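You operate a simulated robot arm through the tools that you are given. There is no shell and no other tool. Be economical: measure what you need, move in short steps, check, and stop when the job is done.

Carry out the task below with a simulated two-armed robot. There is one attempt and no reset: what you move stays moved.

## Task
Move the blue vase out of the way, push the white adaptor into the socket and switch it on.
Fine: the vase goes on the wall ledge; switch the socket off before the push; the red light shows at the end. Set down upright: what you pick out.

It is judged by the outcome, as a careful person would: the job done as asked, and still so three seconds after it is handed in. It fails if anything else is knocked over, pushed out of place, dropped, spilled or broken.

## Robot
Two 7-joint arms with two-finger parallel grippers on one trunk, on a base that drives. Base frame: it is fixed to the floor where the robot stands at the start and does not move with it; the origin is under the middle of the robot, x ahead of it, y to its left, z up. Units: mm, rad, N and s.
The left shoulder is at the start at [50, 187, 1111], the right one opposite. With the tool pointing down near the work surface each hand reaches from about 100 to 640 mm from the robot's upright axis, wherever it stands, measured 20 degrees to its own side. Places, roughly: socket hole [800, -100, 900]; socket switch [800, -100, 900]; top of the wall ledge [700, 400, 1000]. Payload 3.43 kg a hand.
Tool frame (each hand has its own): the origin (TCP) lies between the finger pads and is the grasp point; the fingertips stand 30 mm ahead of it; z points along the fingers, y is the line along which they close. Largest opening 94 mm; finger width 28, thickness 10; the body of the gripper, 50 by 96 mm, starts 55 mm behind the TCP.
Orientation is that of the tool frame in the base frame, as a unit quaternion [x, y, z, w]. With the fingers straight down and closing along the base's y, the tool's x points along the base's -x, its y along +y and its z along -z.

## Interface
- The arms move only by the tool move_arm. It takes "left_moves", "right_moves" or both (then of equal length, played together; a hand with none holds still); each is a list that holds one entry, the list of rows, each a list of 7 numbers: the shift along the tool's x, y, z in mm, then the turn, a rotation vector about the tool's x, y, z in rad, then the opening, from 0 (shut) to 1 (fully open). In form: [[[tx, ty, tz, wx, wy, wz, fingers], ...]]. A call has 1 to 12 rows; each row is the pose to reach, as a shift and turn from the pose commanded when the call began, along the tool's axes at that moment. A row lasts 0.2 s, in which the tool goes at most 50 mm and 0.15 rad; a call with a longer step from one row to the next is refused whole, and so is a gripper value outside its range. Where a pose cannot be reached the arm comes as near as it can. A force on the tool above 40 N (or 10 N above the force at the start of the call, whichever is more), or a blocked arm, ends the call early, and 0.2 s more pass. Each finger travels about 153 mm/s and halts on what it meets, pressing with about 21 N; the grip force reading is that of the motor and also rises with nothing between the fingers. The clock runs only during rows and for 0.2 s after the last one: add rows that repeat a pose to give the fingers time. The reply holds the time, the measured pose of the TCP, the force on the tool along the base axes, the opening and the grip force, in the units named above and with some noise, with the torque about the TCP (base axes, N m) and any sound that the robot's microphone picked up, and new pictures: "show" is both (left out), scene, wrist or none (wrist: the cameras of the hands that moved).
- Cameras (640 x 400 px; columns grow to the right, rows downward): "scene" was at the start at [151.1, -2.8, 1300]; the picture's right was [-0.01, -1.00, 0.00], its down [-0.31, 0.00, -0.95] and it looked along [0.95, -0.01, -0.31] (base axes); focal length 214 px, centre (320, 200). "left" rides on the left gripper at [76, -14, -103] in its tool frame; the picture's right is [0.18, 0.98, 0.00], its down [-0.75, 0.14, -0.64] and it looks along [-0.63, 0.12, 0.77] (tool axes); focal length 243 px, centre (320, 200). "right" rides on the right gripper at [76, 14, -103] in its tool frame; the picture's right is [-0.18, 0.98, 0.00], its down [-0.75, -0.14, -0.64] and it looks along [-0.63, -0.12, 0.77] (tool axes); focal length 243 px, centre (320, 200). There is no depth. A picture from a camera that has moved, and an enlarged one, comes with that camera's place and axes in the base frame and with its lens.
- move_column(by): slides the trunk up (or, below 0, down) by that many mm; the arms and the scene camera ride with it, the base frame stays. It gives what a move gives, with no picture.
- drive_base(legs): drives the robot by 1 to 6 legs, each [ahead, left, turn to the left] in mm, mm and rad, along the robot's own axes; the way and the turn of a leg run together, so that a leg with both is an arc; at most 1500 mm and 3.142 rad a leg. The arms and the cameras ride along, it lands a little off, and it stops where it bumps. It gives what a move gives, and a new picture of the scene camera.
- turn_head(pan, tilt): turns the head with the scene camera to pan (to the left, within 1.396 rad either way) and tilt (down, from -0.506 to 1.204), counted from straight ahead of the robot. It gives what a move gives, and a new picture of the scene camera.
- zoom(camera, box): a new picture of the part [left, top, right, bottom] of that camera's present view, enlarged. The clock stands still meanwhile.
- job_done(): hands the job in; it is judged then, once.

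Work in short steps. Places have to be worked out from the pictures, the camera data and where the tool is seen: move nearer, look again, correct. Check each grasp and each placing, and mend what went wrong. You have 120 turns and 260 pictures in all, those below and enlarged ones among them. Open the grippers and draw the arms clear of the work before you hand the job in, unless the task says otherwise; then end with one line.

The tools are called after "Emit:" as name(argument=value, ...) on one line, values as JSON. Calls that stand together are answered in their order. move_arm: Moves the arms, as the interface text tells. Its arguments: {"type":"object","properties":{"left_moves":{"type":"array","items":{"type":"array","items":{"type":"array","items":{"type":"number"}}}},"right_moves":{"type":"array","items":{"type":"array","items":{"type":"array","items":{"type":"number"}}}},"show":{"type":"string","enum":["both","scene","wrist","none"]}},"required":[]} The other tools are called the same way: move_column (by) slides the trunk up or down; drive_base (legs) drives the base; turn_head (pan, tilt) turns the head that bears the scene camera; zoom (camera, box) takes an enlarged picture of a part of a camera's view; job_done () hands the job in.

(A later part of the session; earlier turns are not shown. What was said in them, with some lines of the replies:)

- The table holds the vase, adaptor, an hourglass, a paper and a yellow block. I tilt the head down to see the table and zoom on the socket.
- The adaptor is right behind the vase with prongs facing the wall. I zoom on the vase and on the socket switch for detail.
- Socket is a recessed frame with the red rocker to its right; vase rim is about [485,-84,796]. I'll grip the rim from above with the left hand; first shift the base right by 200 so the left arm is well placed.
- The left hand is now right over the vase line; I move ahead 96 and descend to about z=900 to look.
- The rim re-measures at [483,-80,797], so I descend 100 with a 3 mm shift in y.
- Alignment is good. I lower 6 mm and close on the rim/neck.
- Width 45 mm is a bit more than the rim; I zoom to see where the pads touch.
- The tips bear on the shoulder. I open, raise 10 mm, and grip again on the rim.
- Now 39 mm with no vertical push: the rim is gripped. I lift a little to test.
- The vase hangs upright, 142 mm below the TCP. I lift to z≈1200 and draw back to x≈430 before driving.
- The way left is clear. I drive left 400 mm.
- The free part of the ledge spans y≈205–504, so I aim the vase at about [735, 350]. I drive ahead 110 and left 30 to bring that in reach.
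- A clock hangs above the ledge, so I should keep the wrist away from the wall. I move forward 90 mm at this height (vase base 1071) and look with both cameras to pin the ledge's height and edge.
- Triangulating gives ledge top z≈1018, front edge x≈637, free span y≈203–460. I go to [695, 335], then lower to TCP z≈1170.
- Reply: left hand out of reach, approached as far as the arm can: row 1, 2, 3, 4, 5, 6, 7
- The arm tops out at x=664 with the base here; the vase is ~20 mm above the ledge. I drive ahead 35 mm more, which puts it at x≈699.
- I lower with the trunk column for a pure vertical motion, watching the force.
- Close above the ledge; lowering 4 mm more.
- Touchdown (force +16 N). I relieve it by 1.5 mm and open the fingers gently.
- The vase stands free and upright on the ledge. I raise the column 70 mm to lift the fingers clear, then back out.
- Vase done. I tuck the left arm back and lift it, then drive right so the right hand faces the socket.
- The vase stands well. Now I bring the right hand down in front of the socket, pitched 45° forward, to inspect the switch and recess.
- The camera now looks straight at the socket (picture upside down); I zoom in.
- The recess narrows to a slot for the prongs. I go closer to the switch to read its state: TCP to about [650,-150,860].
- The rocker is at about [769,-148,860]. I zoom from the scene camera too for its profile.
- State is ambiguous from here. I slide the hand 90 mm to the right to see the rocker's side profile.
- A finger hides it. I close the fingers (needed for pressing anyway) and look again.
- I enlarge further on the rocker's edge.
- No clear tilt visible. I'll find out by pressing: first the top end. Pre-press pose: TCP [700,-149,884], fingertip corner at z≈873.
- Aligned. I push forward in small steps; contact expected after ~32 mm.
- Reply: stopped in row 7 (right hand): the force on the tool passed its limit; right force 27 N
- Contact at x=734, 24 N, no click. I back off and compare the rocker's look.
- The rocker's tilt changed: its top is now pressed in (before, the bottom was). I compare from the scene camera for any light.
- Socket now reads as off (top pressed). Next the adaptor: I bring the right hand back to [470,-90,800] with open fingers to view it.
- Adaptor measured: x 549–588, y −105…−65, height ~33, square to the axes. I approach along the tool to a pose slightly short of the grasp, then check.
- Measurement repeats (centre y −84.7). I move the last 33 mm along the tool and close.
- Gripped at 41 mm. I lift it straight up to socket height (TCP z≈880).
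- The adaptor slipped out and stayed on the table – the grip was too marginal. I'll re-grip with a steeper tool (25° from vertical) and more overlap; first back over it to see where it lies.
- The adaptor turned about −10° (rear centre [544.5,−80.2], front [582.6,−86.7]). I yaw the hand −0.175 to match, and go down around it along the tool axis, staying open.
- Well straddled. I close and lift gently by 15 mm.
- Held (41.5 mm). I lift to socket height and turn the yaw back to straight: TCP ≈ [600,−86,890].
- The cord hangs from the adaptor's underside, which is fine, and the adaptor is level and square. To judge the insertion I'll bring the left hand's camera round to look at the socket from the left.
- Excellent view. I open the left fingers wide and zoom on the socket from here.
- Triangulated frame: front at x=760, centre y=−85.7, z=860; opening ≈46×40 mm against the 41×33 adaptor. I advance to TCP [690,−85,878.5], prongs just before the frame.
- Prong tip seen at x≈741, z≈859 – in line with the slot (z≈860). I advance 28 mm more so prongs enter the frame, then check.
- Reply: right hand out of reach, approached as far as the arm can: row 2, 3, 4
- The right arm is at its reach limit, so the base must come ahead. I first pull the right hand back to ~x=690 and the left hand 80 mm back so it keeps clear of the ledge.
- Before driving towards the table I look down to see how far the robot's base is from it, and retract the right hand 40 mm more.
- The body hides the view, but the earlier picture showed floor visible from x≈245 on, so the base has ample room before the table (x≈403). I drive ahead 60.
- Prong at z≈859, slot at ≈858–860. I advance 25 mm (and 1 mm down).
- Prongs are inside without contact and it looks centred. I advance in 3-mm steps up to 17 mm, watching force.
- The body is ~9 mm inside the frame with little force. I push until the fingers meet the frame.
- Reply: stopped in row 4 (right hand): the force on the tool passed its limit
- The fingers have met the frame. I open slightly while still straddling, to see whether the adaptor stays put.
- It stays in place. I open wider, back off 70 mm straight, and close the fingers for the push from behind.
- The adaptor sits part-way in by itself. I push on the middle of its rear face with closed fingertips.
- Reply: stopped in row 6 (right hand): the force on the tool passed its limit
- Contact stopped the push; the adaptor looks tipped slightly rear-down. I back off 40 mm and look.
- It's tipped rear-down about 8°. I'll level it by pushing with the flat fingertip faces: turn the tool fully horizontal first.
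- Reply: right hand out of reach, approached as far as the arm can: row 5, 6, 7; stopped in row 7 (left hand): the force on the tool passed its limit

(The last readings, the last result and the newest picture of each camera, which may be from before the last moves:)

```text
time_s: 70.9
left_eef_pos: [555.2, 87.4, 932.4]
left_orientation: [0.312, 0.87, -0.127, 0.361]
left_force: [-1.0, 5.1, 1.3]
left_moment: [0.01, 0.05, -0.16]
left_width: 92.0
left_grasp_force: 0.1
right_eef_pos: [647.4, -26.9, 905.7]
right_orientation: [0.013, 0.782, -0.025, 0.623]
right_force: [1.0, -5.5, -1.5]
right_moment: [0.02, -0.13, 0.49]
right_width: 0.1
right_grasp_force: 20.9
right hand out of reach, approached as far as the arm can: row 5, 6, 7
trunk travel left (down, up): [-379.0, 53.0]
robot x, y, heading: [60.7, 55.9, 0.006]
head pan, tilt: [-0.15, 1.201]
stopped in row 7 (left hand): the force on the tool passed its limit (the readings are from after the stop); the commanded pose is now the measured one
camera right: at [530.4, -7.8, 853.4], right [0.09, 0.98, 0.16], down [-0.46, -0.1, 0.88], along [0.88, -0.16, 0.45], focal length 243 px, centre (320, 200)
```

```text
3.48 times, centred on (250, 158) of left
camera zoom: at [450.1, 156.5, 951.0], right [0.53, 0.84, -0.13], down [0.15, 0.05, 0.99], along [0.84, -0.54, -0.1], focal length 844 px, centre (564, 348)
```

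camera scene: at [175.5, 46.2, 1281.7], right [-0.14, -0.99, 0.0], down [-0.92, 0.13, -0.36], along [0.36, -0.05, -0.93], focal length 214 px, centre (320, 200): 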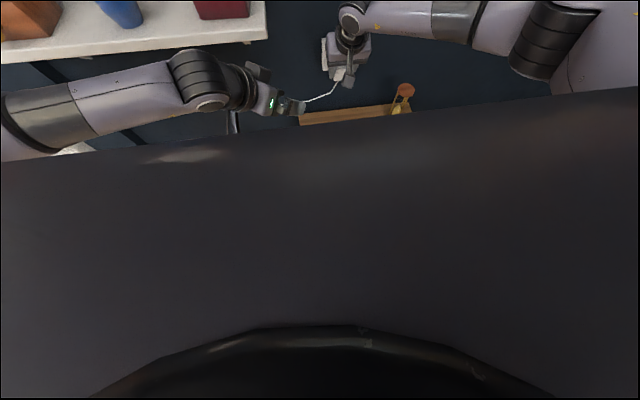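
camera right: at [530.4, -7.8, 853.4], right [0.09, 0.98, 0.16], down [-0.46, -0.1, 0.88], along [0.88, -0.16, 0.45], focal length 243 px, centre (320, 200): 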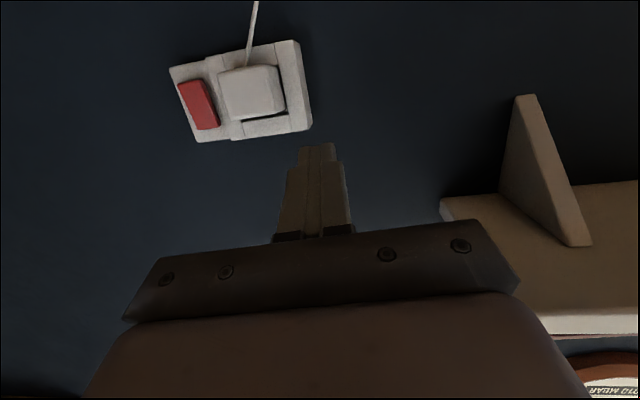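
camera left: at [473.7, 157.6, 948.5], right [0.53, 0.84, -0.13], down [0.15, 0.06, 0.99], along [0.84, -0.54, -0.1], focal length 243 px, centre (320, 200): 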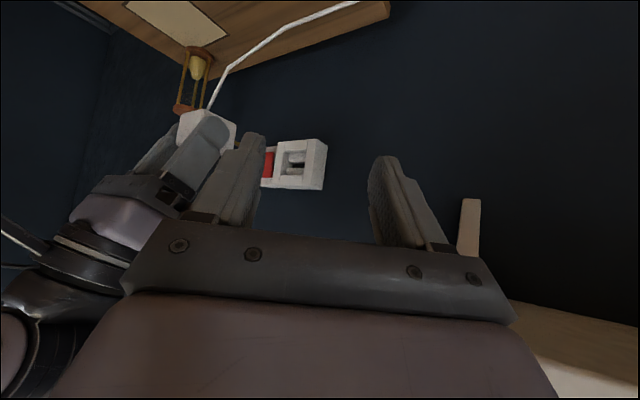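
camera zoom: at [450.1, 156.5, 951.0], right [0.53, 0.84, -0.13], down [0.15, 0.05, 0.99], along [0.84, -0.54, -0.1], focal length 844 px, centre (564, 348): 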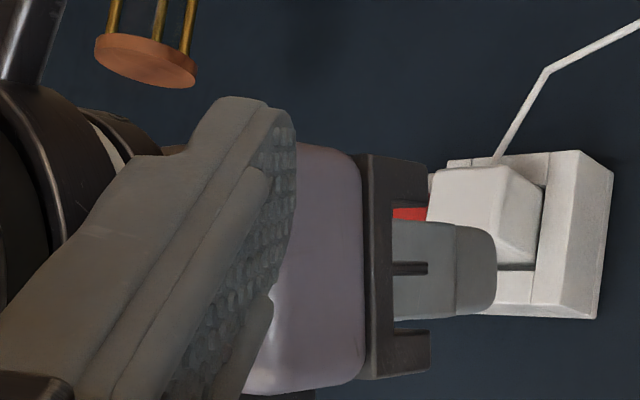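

The fully horizontal pose is beyond the wrist's reach here and the hand drifted left, lightly touching the left hand. I move it back right to y≈−86 and reduce the pitch to ~50°.

Emit:
move_arm(right_moves=[[[0, -20, -8, 0, 0, 0, 0], [5, -40, -8, 0, 0.1, 0, 0], [10, -59, -6, 0, 0.23, 0, 0], [16, -59, -3.4, 0, 0.36, 0, 0], [16, -59, -3.4, 0, 0.47, 0, 0], [16, -59, -3.4, 0, 0.47, 0, 0]]], show="wrist")

Emit:
zoom(camera="left", box=[160, 100, 340, 215])

```text
time_s: 72.3
left_eef_pos: [556.0, 87.9, 932.7]
left_orientation: [0.313, 0.869, -0.129, 0.361]
left_force: [0.9, 0.0, 0.5]
left_moment: [0.0, -0.01, -0.03]
left_width: 94.0
left_grasp_force: 0.0
right_eef_pos: [637.2, -82.3, 893.6]
right_orientation: [0.017, 0.906, -0.02, 0.423]
right_force: [-0.9, 0.5, 0.2]
right_moment: [0.0, -0.05, 0.03]
right_width: 0.0
right_grasp_force: 20.5
right hand out of reach, approached as far as the arm can: row 1
trunk travel left (down, up): [-379.0, 53.0]
robot x, y, heading: [57.6, 58.3, 0.006]
head pan, tilt: [-0.15, 1.201]
camera right: at [509.6, -62.6, 899.3], right [0.17, 0.98, 0.12], down [-0.02, -0.12, 0.99], along [0.99, -0.17, 0.0], focal length 243 px, centre (320, 200)
```

right: 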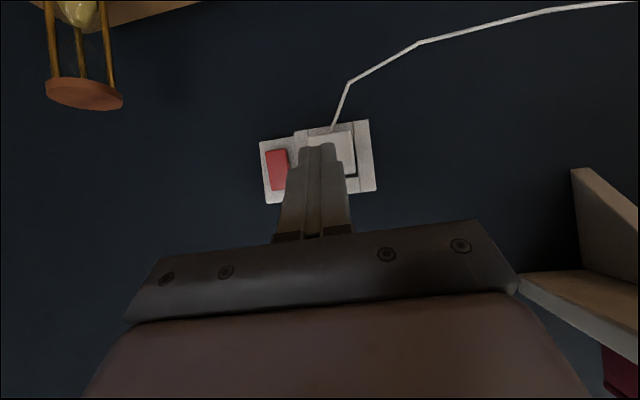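

```text
3.48 times, centred on (250, 158) of left
camera zoom: at [449.6, 156.7, 951.0], right [0.53, 0.84, -0.13], down [0.15, 0.06, 0.99], along [0.84, -0.54, -0.1], focal length 844 px, centre (564, 348)
```

zoom: 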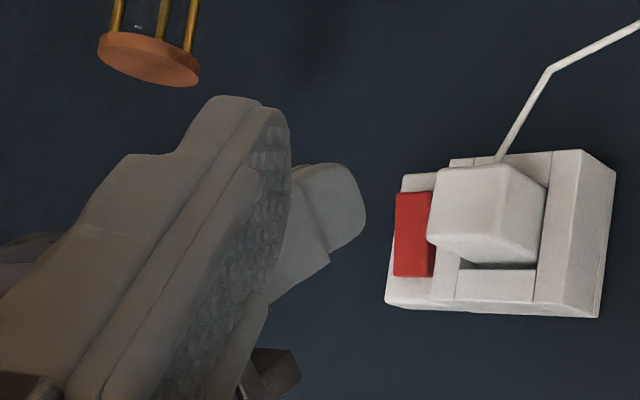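

The adaptor still hangs in place. I push on the upper half of its rear face with a slight upward drag to level and seat it.

Emit:
move_arm(right_moves=[[[-7, -2, 25.5, 0, 0, 0, 0], [-14, -3, 50.9, 0, 0, 0, 0], [-19.2, -3, 57, 0, 0, 0, 0], [-22.5, -3, 59.5, 0, 0, 0, 0], [-26, -3, 60.5, 0, 0, 0, 0], [-29.4, -3, 61.5, 0, 0, 0, 0], [-32.9, -3, 62.5, 0, 0, 0, 0], [-36.3, -3, 63.5, 0, 0, 0, 0], [-39, -3, 65.2, 0, 0, 0, 0]]], show="none")

Emit:
zoom(camera="left", box=[220, 110, 340, 200])

```text
time_s: 73.9
left_eef_pos: [554.2, 87.4, 932.1]
left_orientation: [0.314, 0.869, -0.129, 0.361]
left_force: [-0.4, -0.8, -0.2]
left_moment: [-0.04, -0.01, -0.01]
left_width: 94.0
left_grasp_force: 0.0
right_eef_pos: [695.9, -88.8, 870.9]
right_orientation: [0.018, 0.909, -0.021, 0.416]
right_force: [-12.6, -1.9, 0.5]
right_moment: [-0.02, 0.09, -0.06]
right_width: 0.0
right_grasp_force: 21.1
trunk travel left (down, up): [-379.0, 53.0]
robot x, y, heading: [55.4, 57.1, 0.003]
head pan, tilt: [-0.15, 1.201]
stopped in row 7 (right hand): the force on the tool passed its limit (the readings are from after the stop); the commanded pose is now the measured one
```

```text
4.44 times, centred on (280, 155) of left
camera zoom: at [448.3, 156.0, 951.4], right [0.53, 0.84, -0.13], down [0.15, 0.06, 0.99], along [0.84, -0.54, -0.1], focal length 1078 px, centre (498, 400)
```

zoom: 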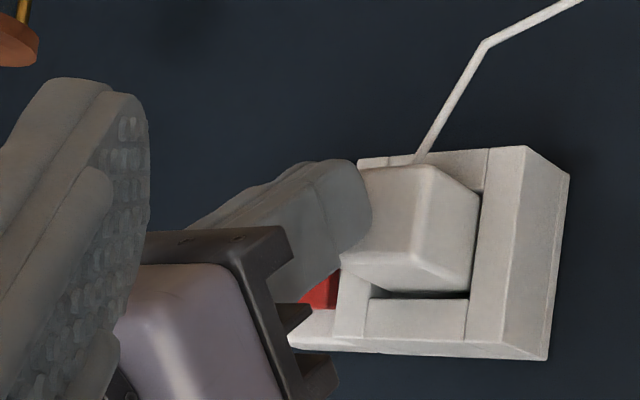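

Re-measured, the adaptor's rear is at x≈730 both before and after a ~40 N push, its front thus at the inner block (≈772), so it appears fully seated and just resting on the lower bar. I back off and line up on the bottom end of the rocker to switch on.

Emit:
move_arm(right_moves=[[[19.7, 0, -22.6, 0, 0, 0, 0], [24, -30, -19, 0, 0, 0, 0], [28, -61, -15.4, 0, 0, 0, 0], [28, -61, -15.4, 0, 0, 0, 0]]], show="wrist")

Emit:
zoom(camera="left", box=[250, 125, 340, 195])

Emit:
zoom(camera="right", box=[280, 100, 440, 220])

```text
time_s: 74.9
left_eef_pos: [555.7, 87.4, 930.6]
left_orientation: [0.315, 0.869, -0.13, 0.359]
left_force: [-0.4, 0.3, -0.1]
left_moment: [-0.02, 0.02, -0.01]
left_width: 94.1
left_grasp_force: 0.2
right_eef_pos: [665.6, -150.4, 860.7]
right_orientation: [0.018, 0.908, -0.021, 0.418]
right_force: [-0.1, 0.4, 0.3]
right_moment: [-0.03, -0.02, 0.02]
right_width: 0.0
right_grasp_force: 21.1
trunk travel left (down, up): [-379.0, 53.0]
robot x, y, heading: [62.7, 55.1, 0.001]
head pan, tilt: [-0.15, 1.201]
camera right: at [537.9, -130.9, 869.4], right [0.17, 0.98, 0.12], down [0.0, -0.12, 0.99], along [0.99, -0.17, -0.02], focal length 243 px, centre (320, 200)
```

right: 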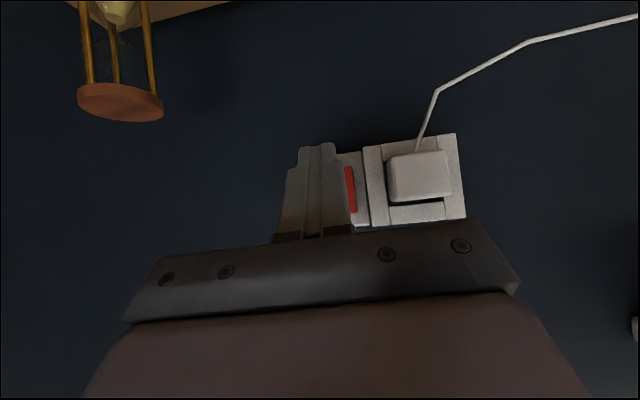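

```text
5.71 times, centred on (295, 160) of left
camera zoom: at [449.1, 156.3, 950.9], right [0.53, 0.84, -0.13], down [0.15, 0.06, 0.99], along [0.84, -0.54, -0.1], focal length 1386 px, centre (463, 429)
```

zoom: 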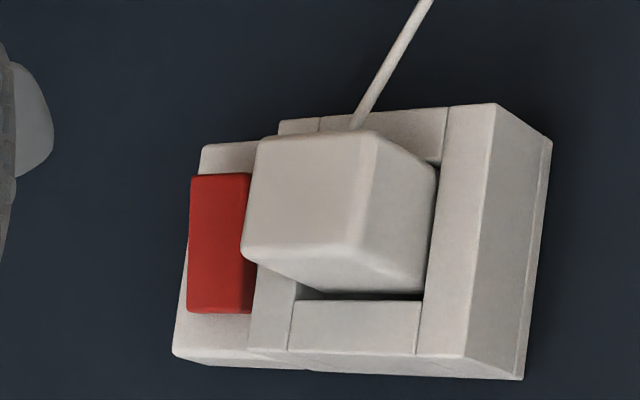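

```text
3.33 times, centred on (360, 160) of right
camera zoom: at [537.9, -130.9, 869.4], right [0.17, 0.98, 0.12], down [0.0, -0.12, 0.99], along [0.99, -0.17, -0.02], focal length 809 px, centre (187, 333)
```

zoom: 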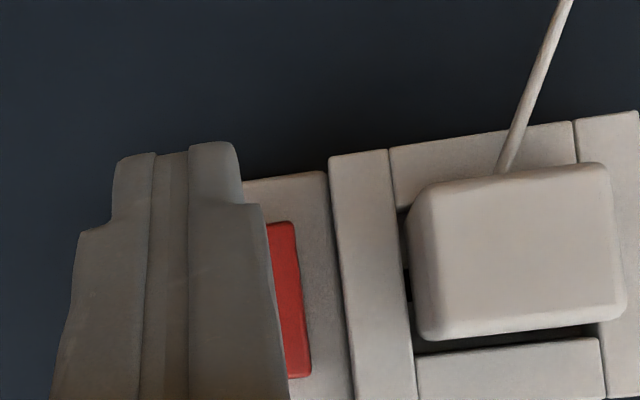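

Now press the rocker's lower end (contact z≈851), stepping forward until the force stops it.

Emit:
move_arm(right_moves=[[[-19.7, 1, 22.6, 0, 0, 0, 0], [-36, 1, 41.5, 0, 0, 0, 0], [-40.7, 1, 46.8, 0, 0, 0, 0], [-42.6, 1, 49, 0, 0, 0, 0], [-44.6, 1, 51.3, 0, 0, 0, 0], [-46.6, 1, 53.6, 0, 0, 0, 0], [-48.5, 1, 55.9, 0, 0, 0, 0], [-50.5, 1, 58.1, 0, 0, 0, 0]]], show="none")

Emit:
zoom(camera="left", box=[220, 110, 340, 200])

```text
time_s: 76.3
left_eef_pos: [553.6, 85.2, 932.8]
left_orientation: [0.315, 0.868, -0.129, 0.361]
left_force: [0.3, -0.5, 0.3]
left_moment: [0.01, -0.01, 0.03]
left_width: 94.2
left_grasp_force: 0.1
right_eef_pos: [731.8, -152.9, 858.8]
right_orientation: [0.018, 0.91, -0.02, 0.413]
right_force: [-2.8, 0.5, -1.8]
right_moment: [-0.06, -0.23, -0.08]
right_width: 0.1
right_grasp_force: 21.5
trunk travel left (down, up): [-379.0, 53.0]
robot x, y, heading: [58.9, 53.8, 0.005]
head pan, tilt: [-0.15, 1.201]
stopped in row 7 (right hand): the force on the tool passed its limit (the readings are from after the stop); the commanded pose is now the measured one
```

```text
4.44 times, centred on (280, 155) of left
camera zoom: at [447.5, 155.7, 951.6], right [0.53, 0.84, -0.13], down [0.15, 0.06, 0.99], along [0.84, -0.54, -0.1], focal length 1078 px, centre (498, 400)
```

zoom: 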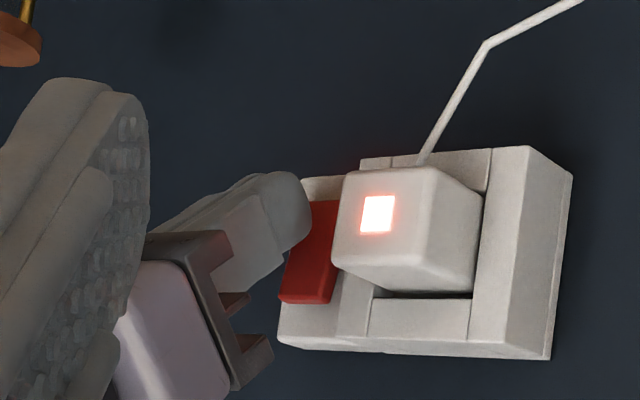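

The red light on the adaptor is lit: seated and switched on. I withdraw the right hand straight back, then up.

Emit:
move_arm(right_moves=[[[20, 0, -23, 0, 0, 0, 0], [45, 0, -52, 0, 0, 0, 0.2], [70, 0, -80, 0, 0, 0, 0.5], [60, 0, -115, 0, 0, 0, 0.5], [40, 0, -150, 0, 0, 0, 0.5], [40, 0, -150, 0, 0, 0, 0.5]]], left_moves=[[[0, 0, 0, 0, 0, 0, 1], [0, -15, -15, 0, 0, 0, 1], [10, -40, -40, 0, 0, 0, 1], [10, -60, -70, 0, 0, 0, 1], [0, -60, -110, 0, 0, 0, 1], [0, -60, -110, 0, 0, 0, 1]]], show="none")

Emit:
drive_base(legs=[[-150, 0, 0]])

Emit:
turn_head(pan=0.0, tilt=0.5)

```text
time_s: 77.7
left_eef_pos: [456.7, 90.2, 1008.4]
left_orientation: [0.314, 0.869, -0.129, 0.36]
left_force: [-0.1, 0.0, 0.5]
left_moment: [-0.04, -0.01, 0.03]
left_width: 93.9
left_grasp_force: 0.0
right_eef_pos: [596.0, -144.7, 928.1]
right_orientation: [0.018, 0.91, -0.021, 0.414]
right_force: [0.4, 0.1, 0.0]
right_moment: [0.02, -0.03, 0.0]
right_width: 47.0
right_grasp_force: 0.0
trunk travel left (down, up): [-379.0, 53.0]
robot x, y, heading: [58.0, 58.5, 0.003]
head pan, tilt: [-0.15, 1.201]
```

```text
time_s: 79.1
left_eef_pos: [307.1, 89.2, 1009.0]
left_orientation: [0.315, 0.868, -0.13, 0.36]
left_force: [0.4, 0.6, -0.1]
left_moment: [-0.01, 0.02, 0.04]
left_width: 93.9
left_grasp_force: 0.0
right_eef_pos: [445.1, -144.0, 927.3]
right_orientation: [0.019, 0.91, -0.022, 0.414]
right_force: [-0.8, -0.7, 0.3]
right_moment: [-0.04, -0.02, -0.03]
right_width: 47.0
right_grasp_force: 0.1
trunk travel left (down, up): [-379.0, 53.0]
robot x, y, heading: [-89.9, 53.2, 0.002]
head pan, tilt: [-0.15, 1.201]
camera scene: at [21.1, 45.0, 1281.9], right [-0.15, -0.99, 0.0], down [-0.92, 0.14, -0.36], along [0.36, -0.05, -0.93], focal length 214 px, centre (320, 200)
```

scene: 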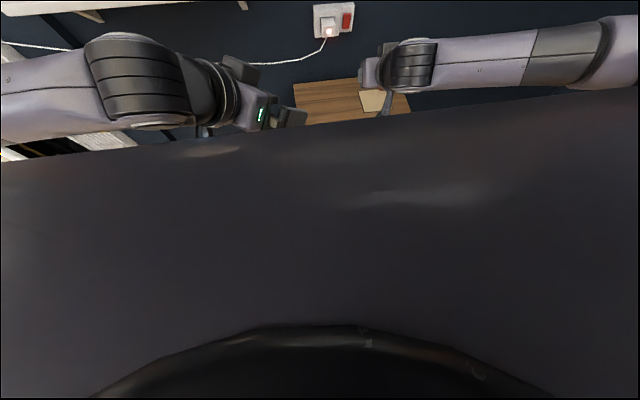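

```text
time_s: 80.2
left_eef_pos: [307.3, 89.6, 1007.4]
left_orientation: [0.315, 0.869, -0.13, 0.359]
left_force: [-0.3, -0.1, -0.4]
left_moment: [-0.03, 0.01, 0.01]
left_width: 94.0
left_grasp_force: 0.0
right_eef_pos: [446.1, -145.5, 927.4]
right_orientation: [0.019, 0.91, -0.021, 0.413]
right_force: [0.3, -0.7, 0.2]
right_moment: [-0.02, -0.02, 0.02]
right_width: 46.8
right_grasp_force: 0.1
trunk travel left (down, up): [-379.0, 53.0]
robot x, y, heading: [-92.1, 55.0, 0.002]
head pan, tilt: [0.0, 0.499]
camera scene: at [57.4, 53.4, 1335.4], right [0.0, -1.0, 0.0], down [-0.48, 0.0, -0.88], along [0.88, 0.0, -0.48], focal length 214 px, centre (320, 200)
```

scene: 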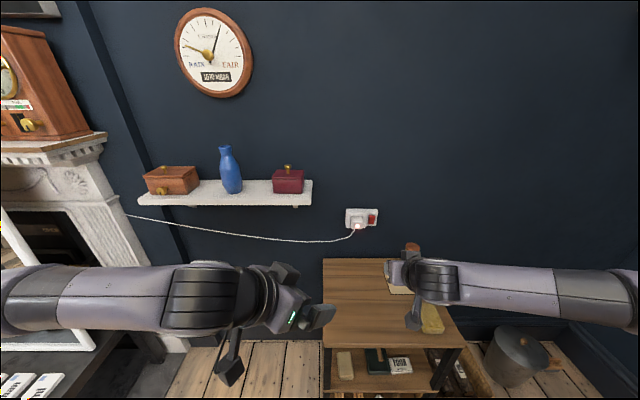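

Both hands are clear, the vase is on the ledge, the light glows; one last close look before handing in.

Emit:
zoom(camera="scene", box=[335, 195, 395, 240])

Emit:
zoom(camera="scene", box=[310, 190, 480, 340])

```text
8.89 times, centred on (365, 218) of scene
camera zoom: at [57.4, 53.4, 1335.4], right [0.0, -1.0, 0.0], down [-0.48, 0.0, -0.88], along [0.88, 0.0, -0.48], focal length 1906 px, centre (-80, 44)
```

zoom: 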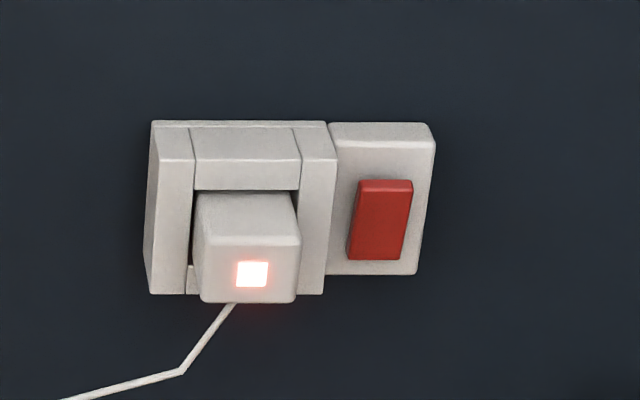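

```text
2.67 times, centred on (395, 265) of scene
camera zoom: at [57.4, 53.4, 1335.4], right [0.0, -1.0, 0.0], down [-0.48, 0.0, -0.88], along [0.88, 0.0, -0.48], focal length 572 px, centre (120, 27)
```

zoom: 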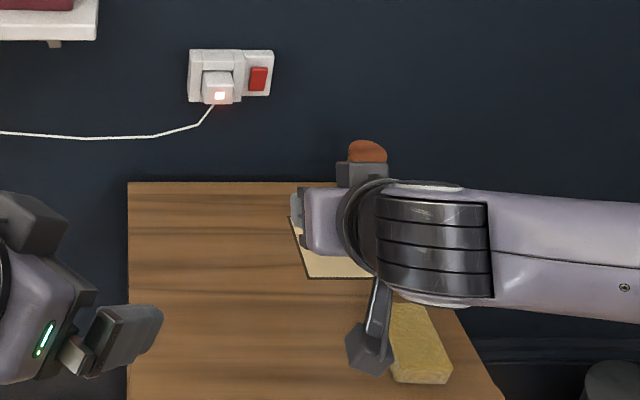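

The adaptor is in with its light on, the switch is on, and nothing else was moved. I hand in.

Emit:
job_done()

```text
The job is handed in.
```

The vase stands upright on the wall ledge. I switched the socket off, pushed the adaptor in, then switched it on, and its red light is showing.
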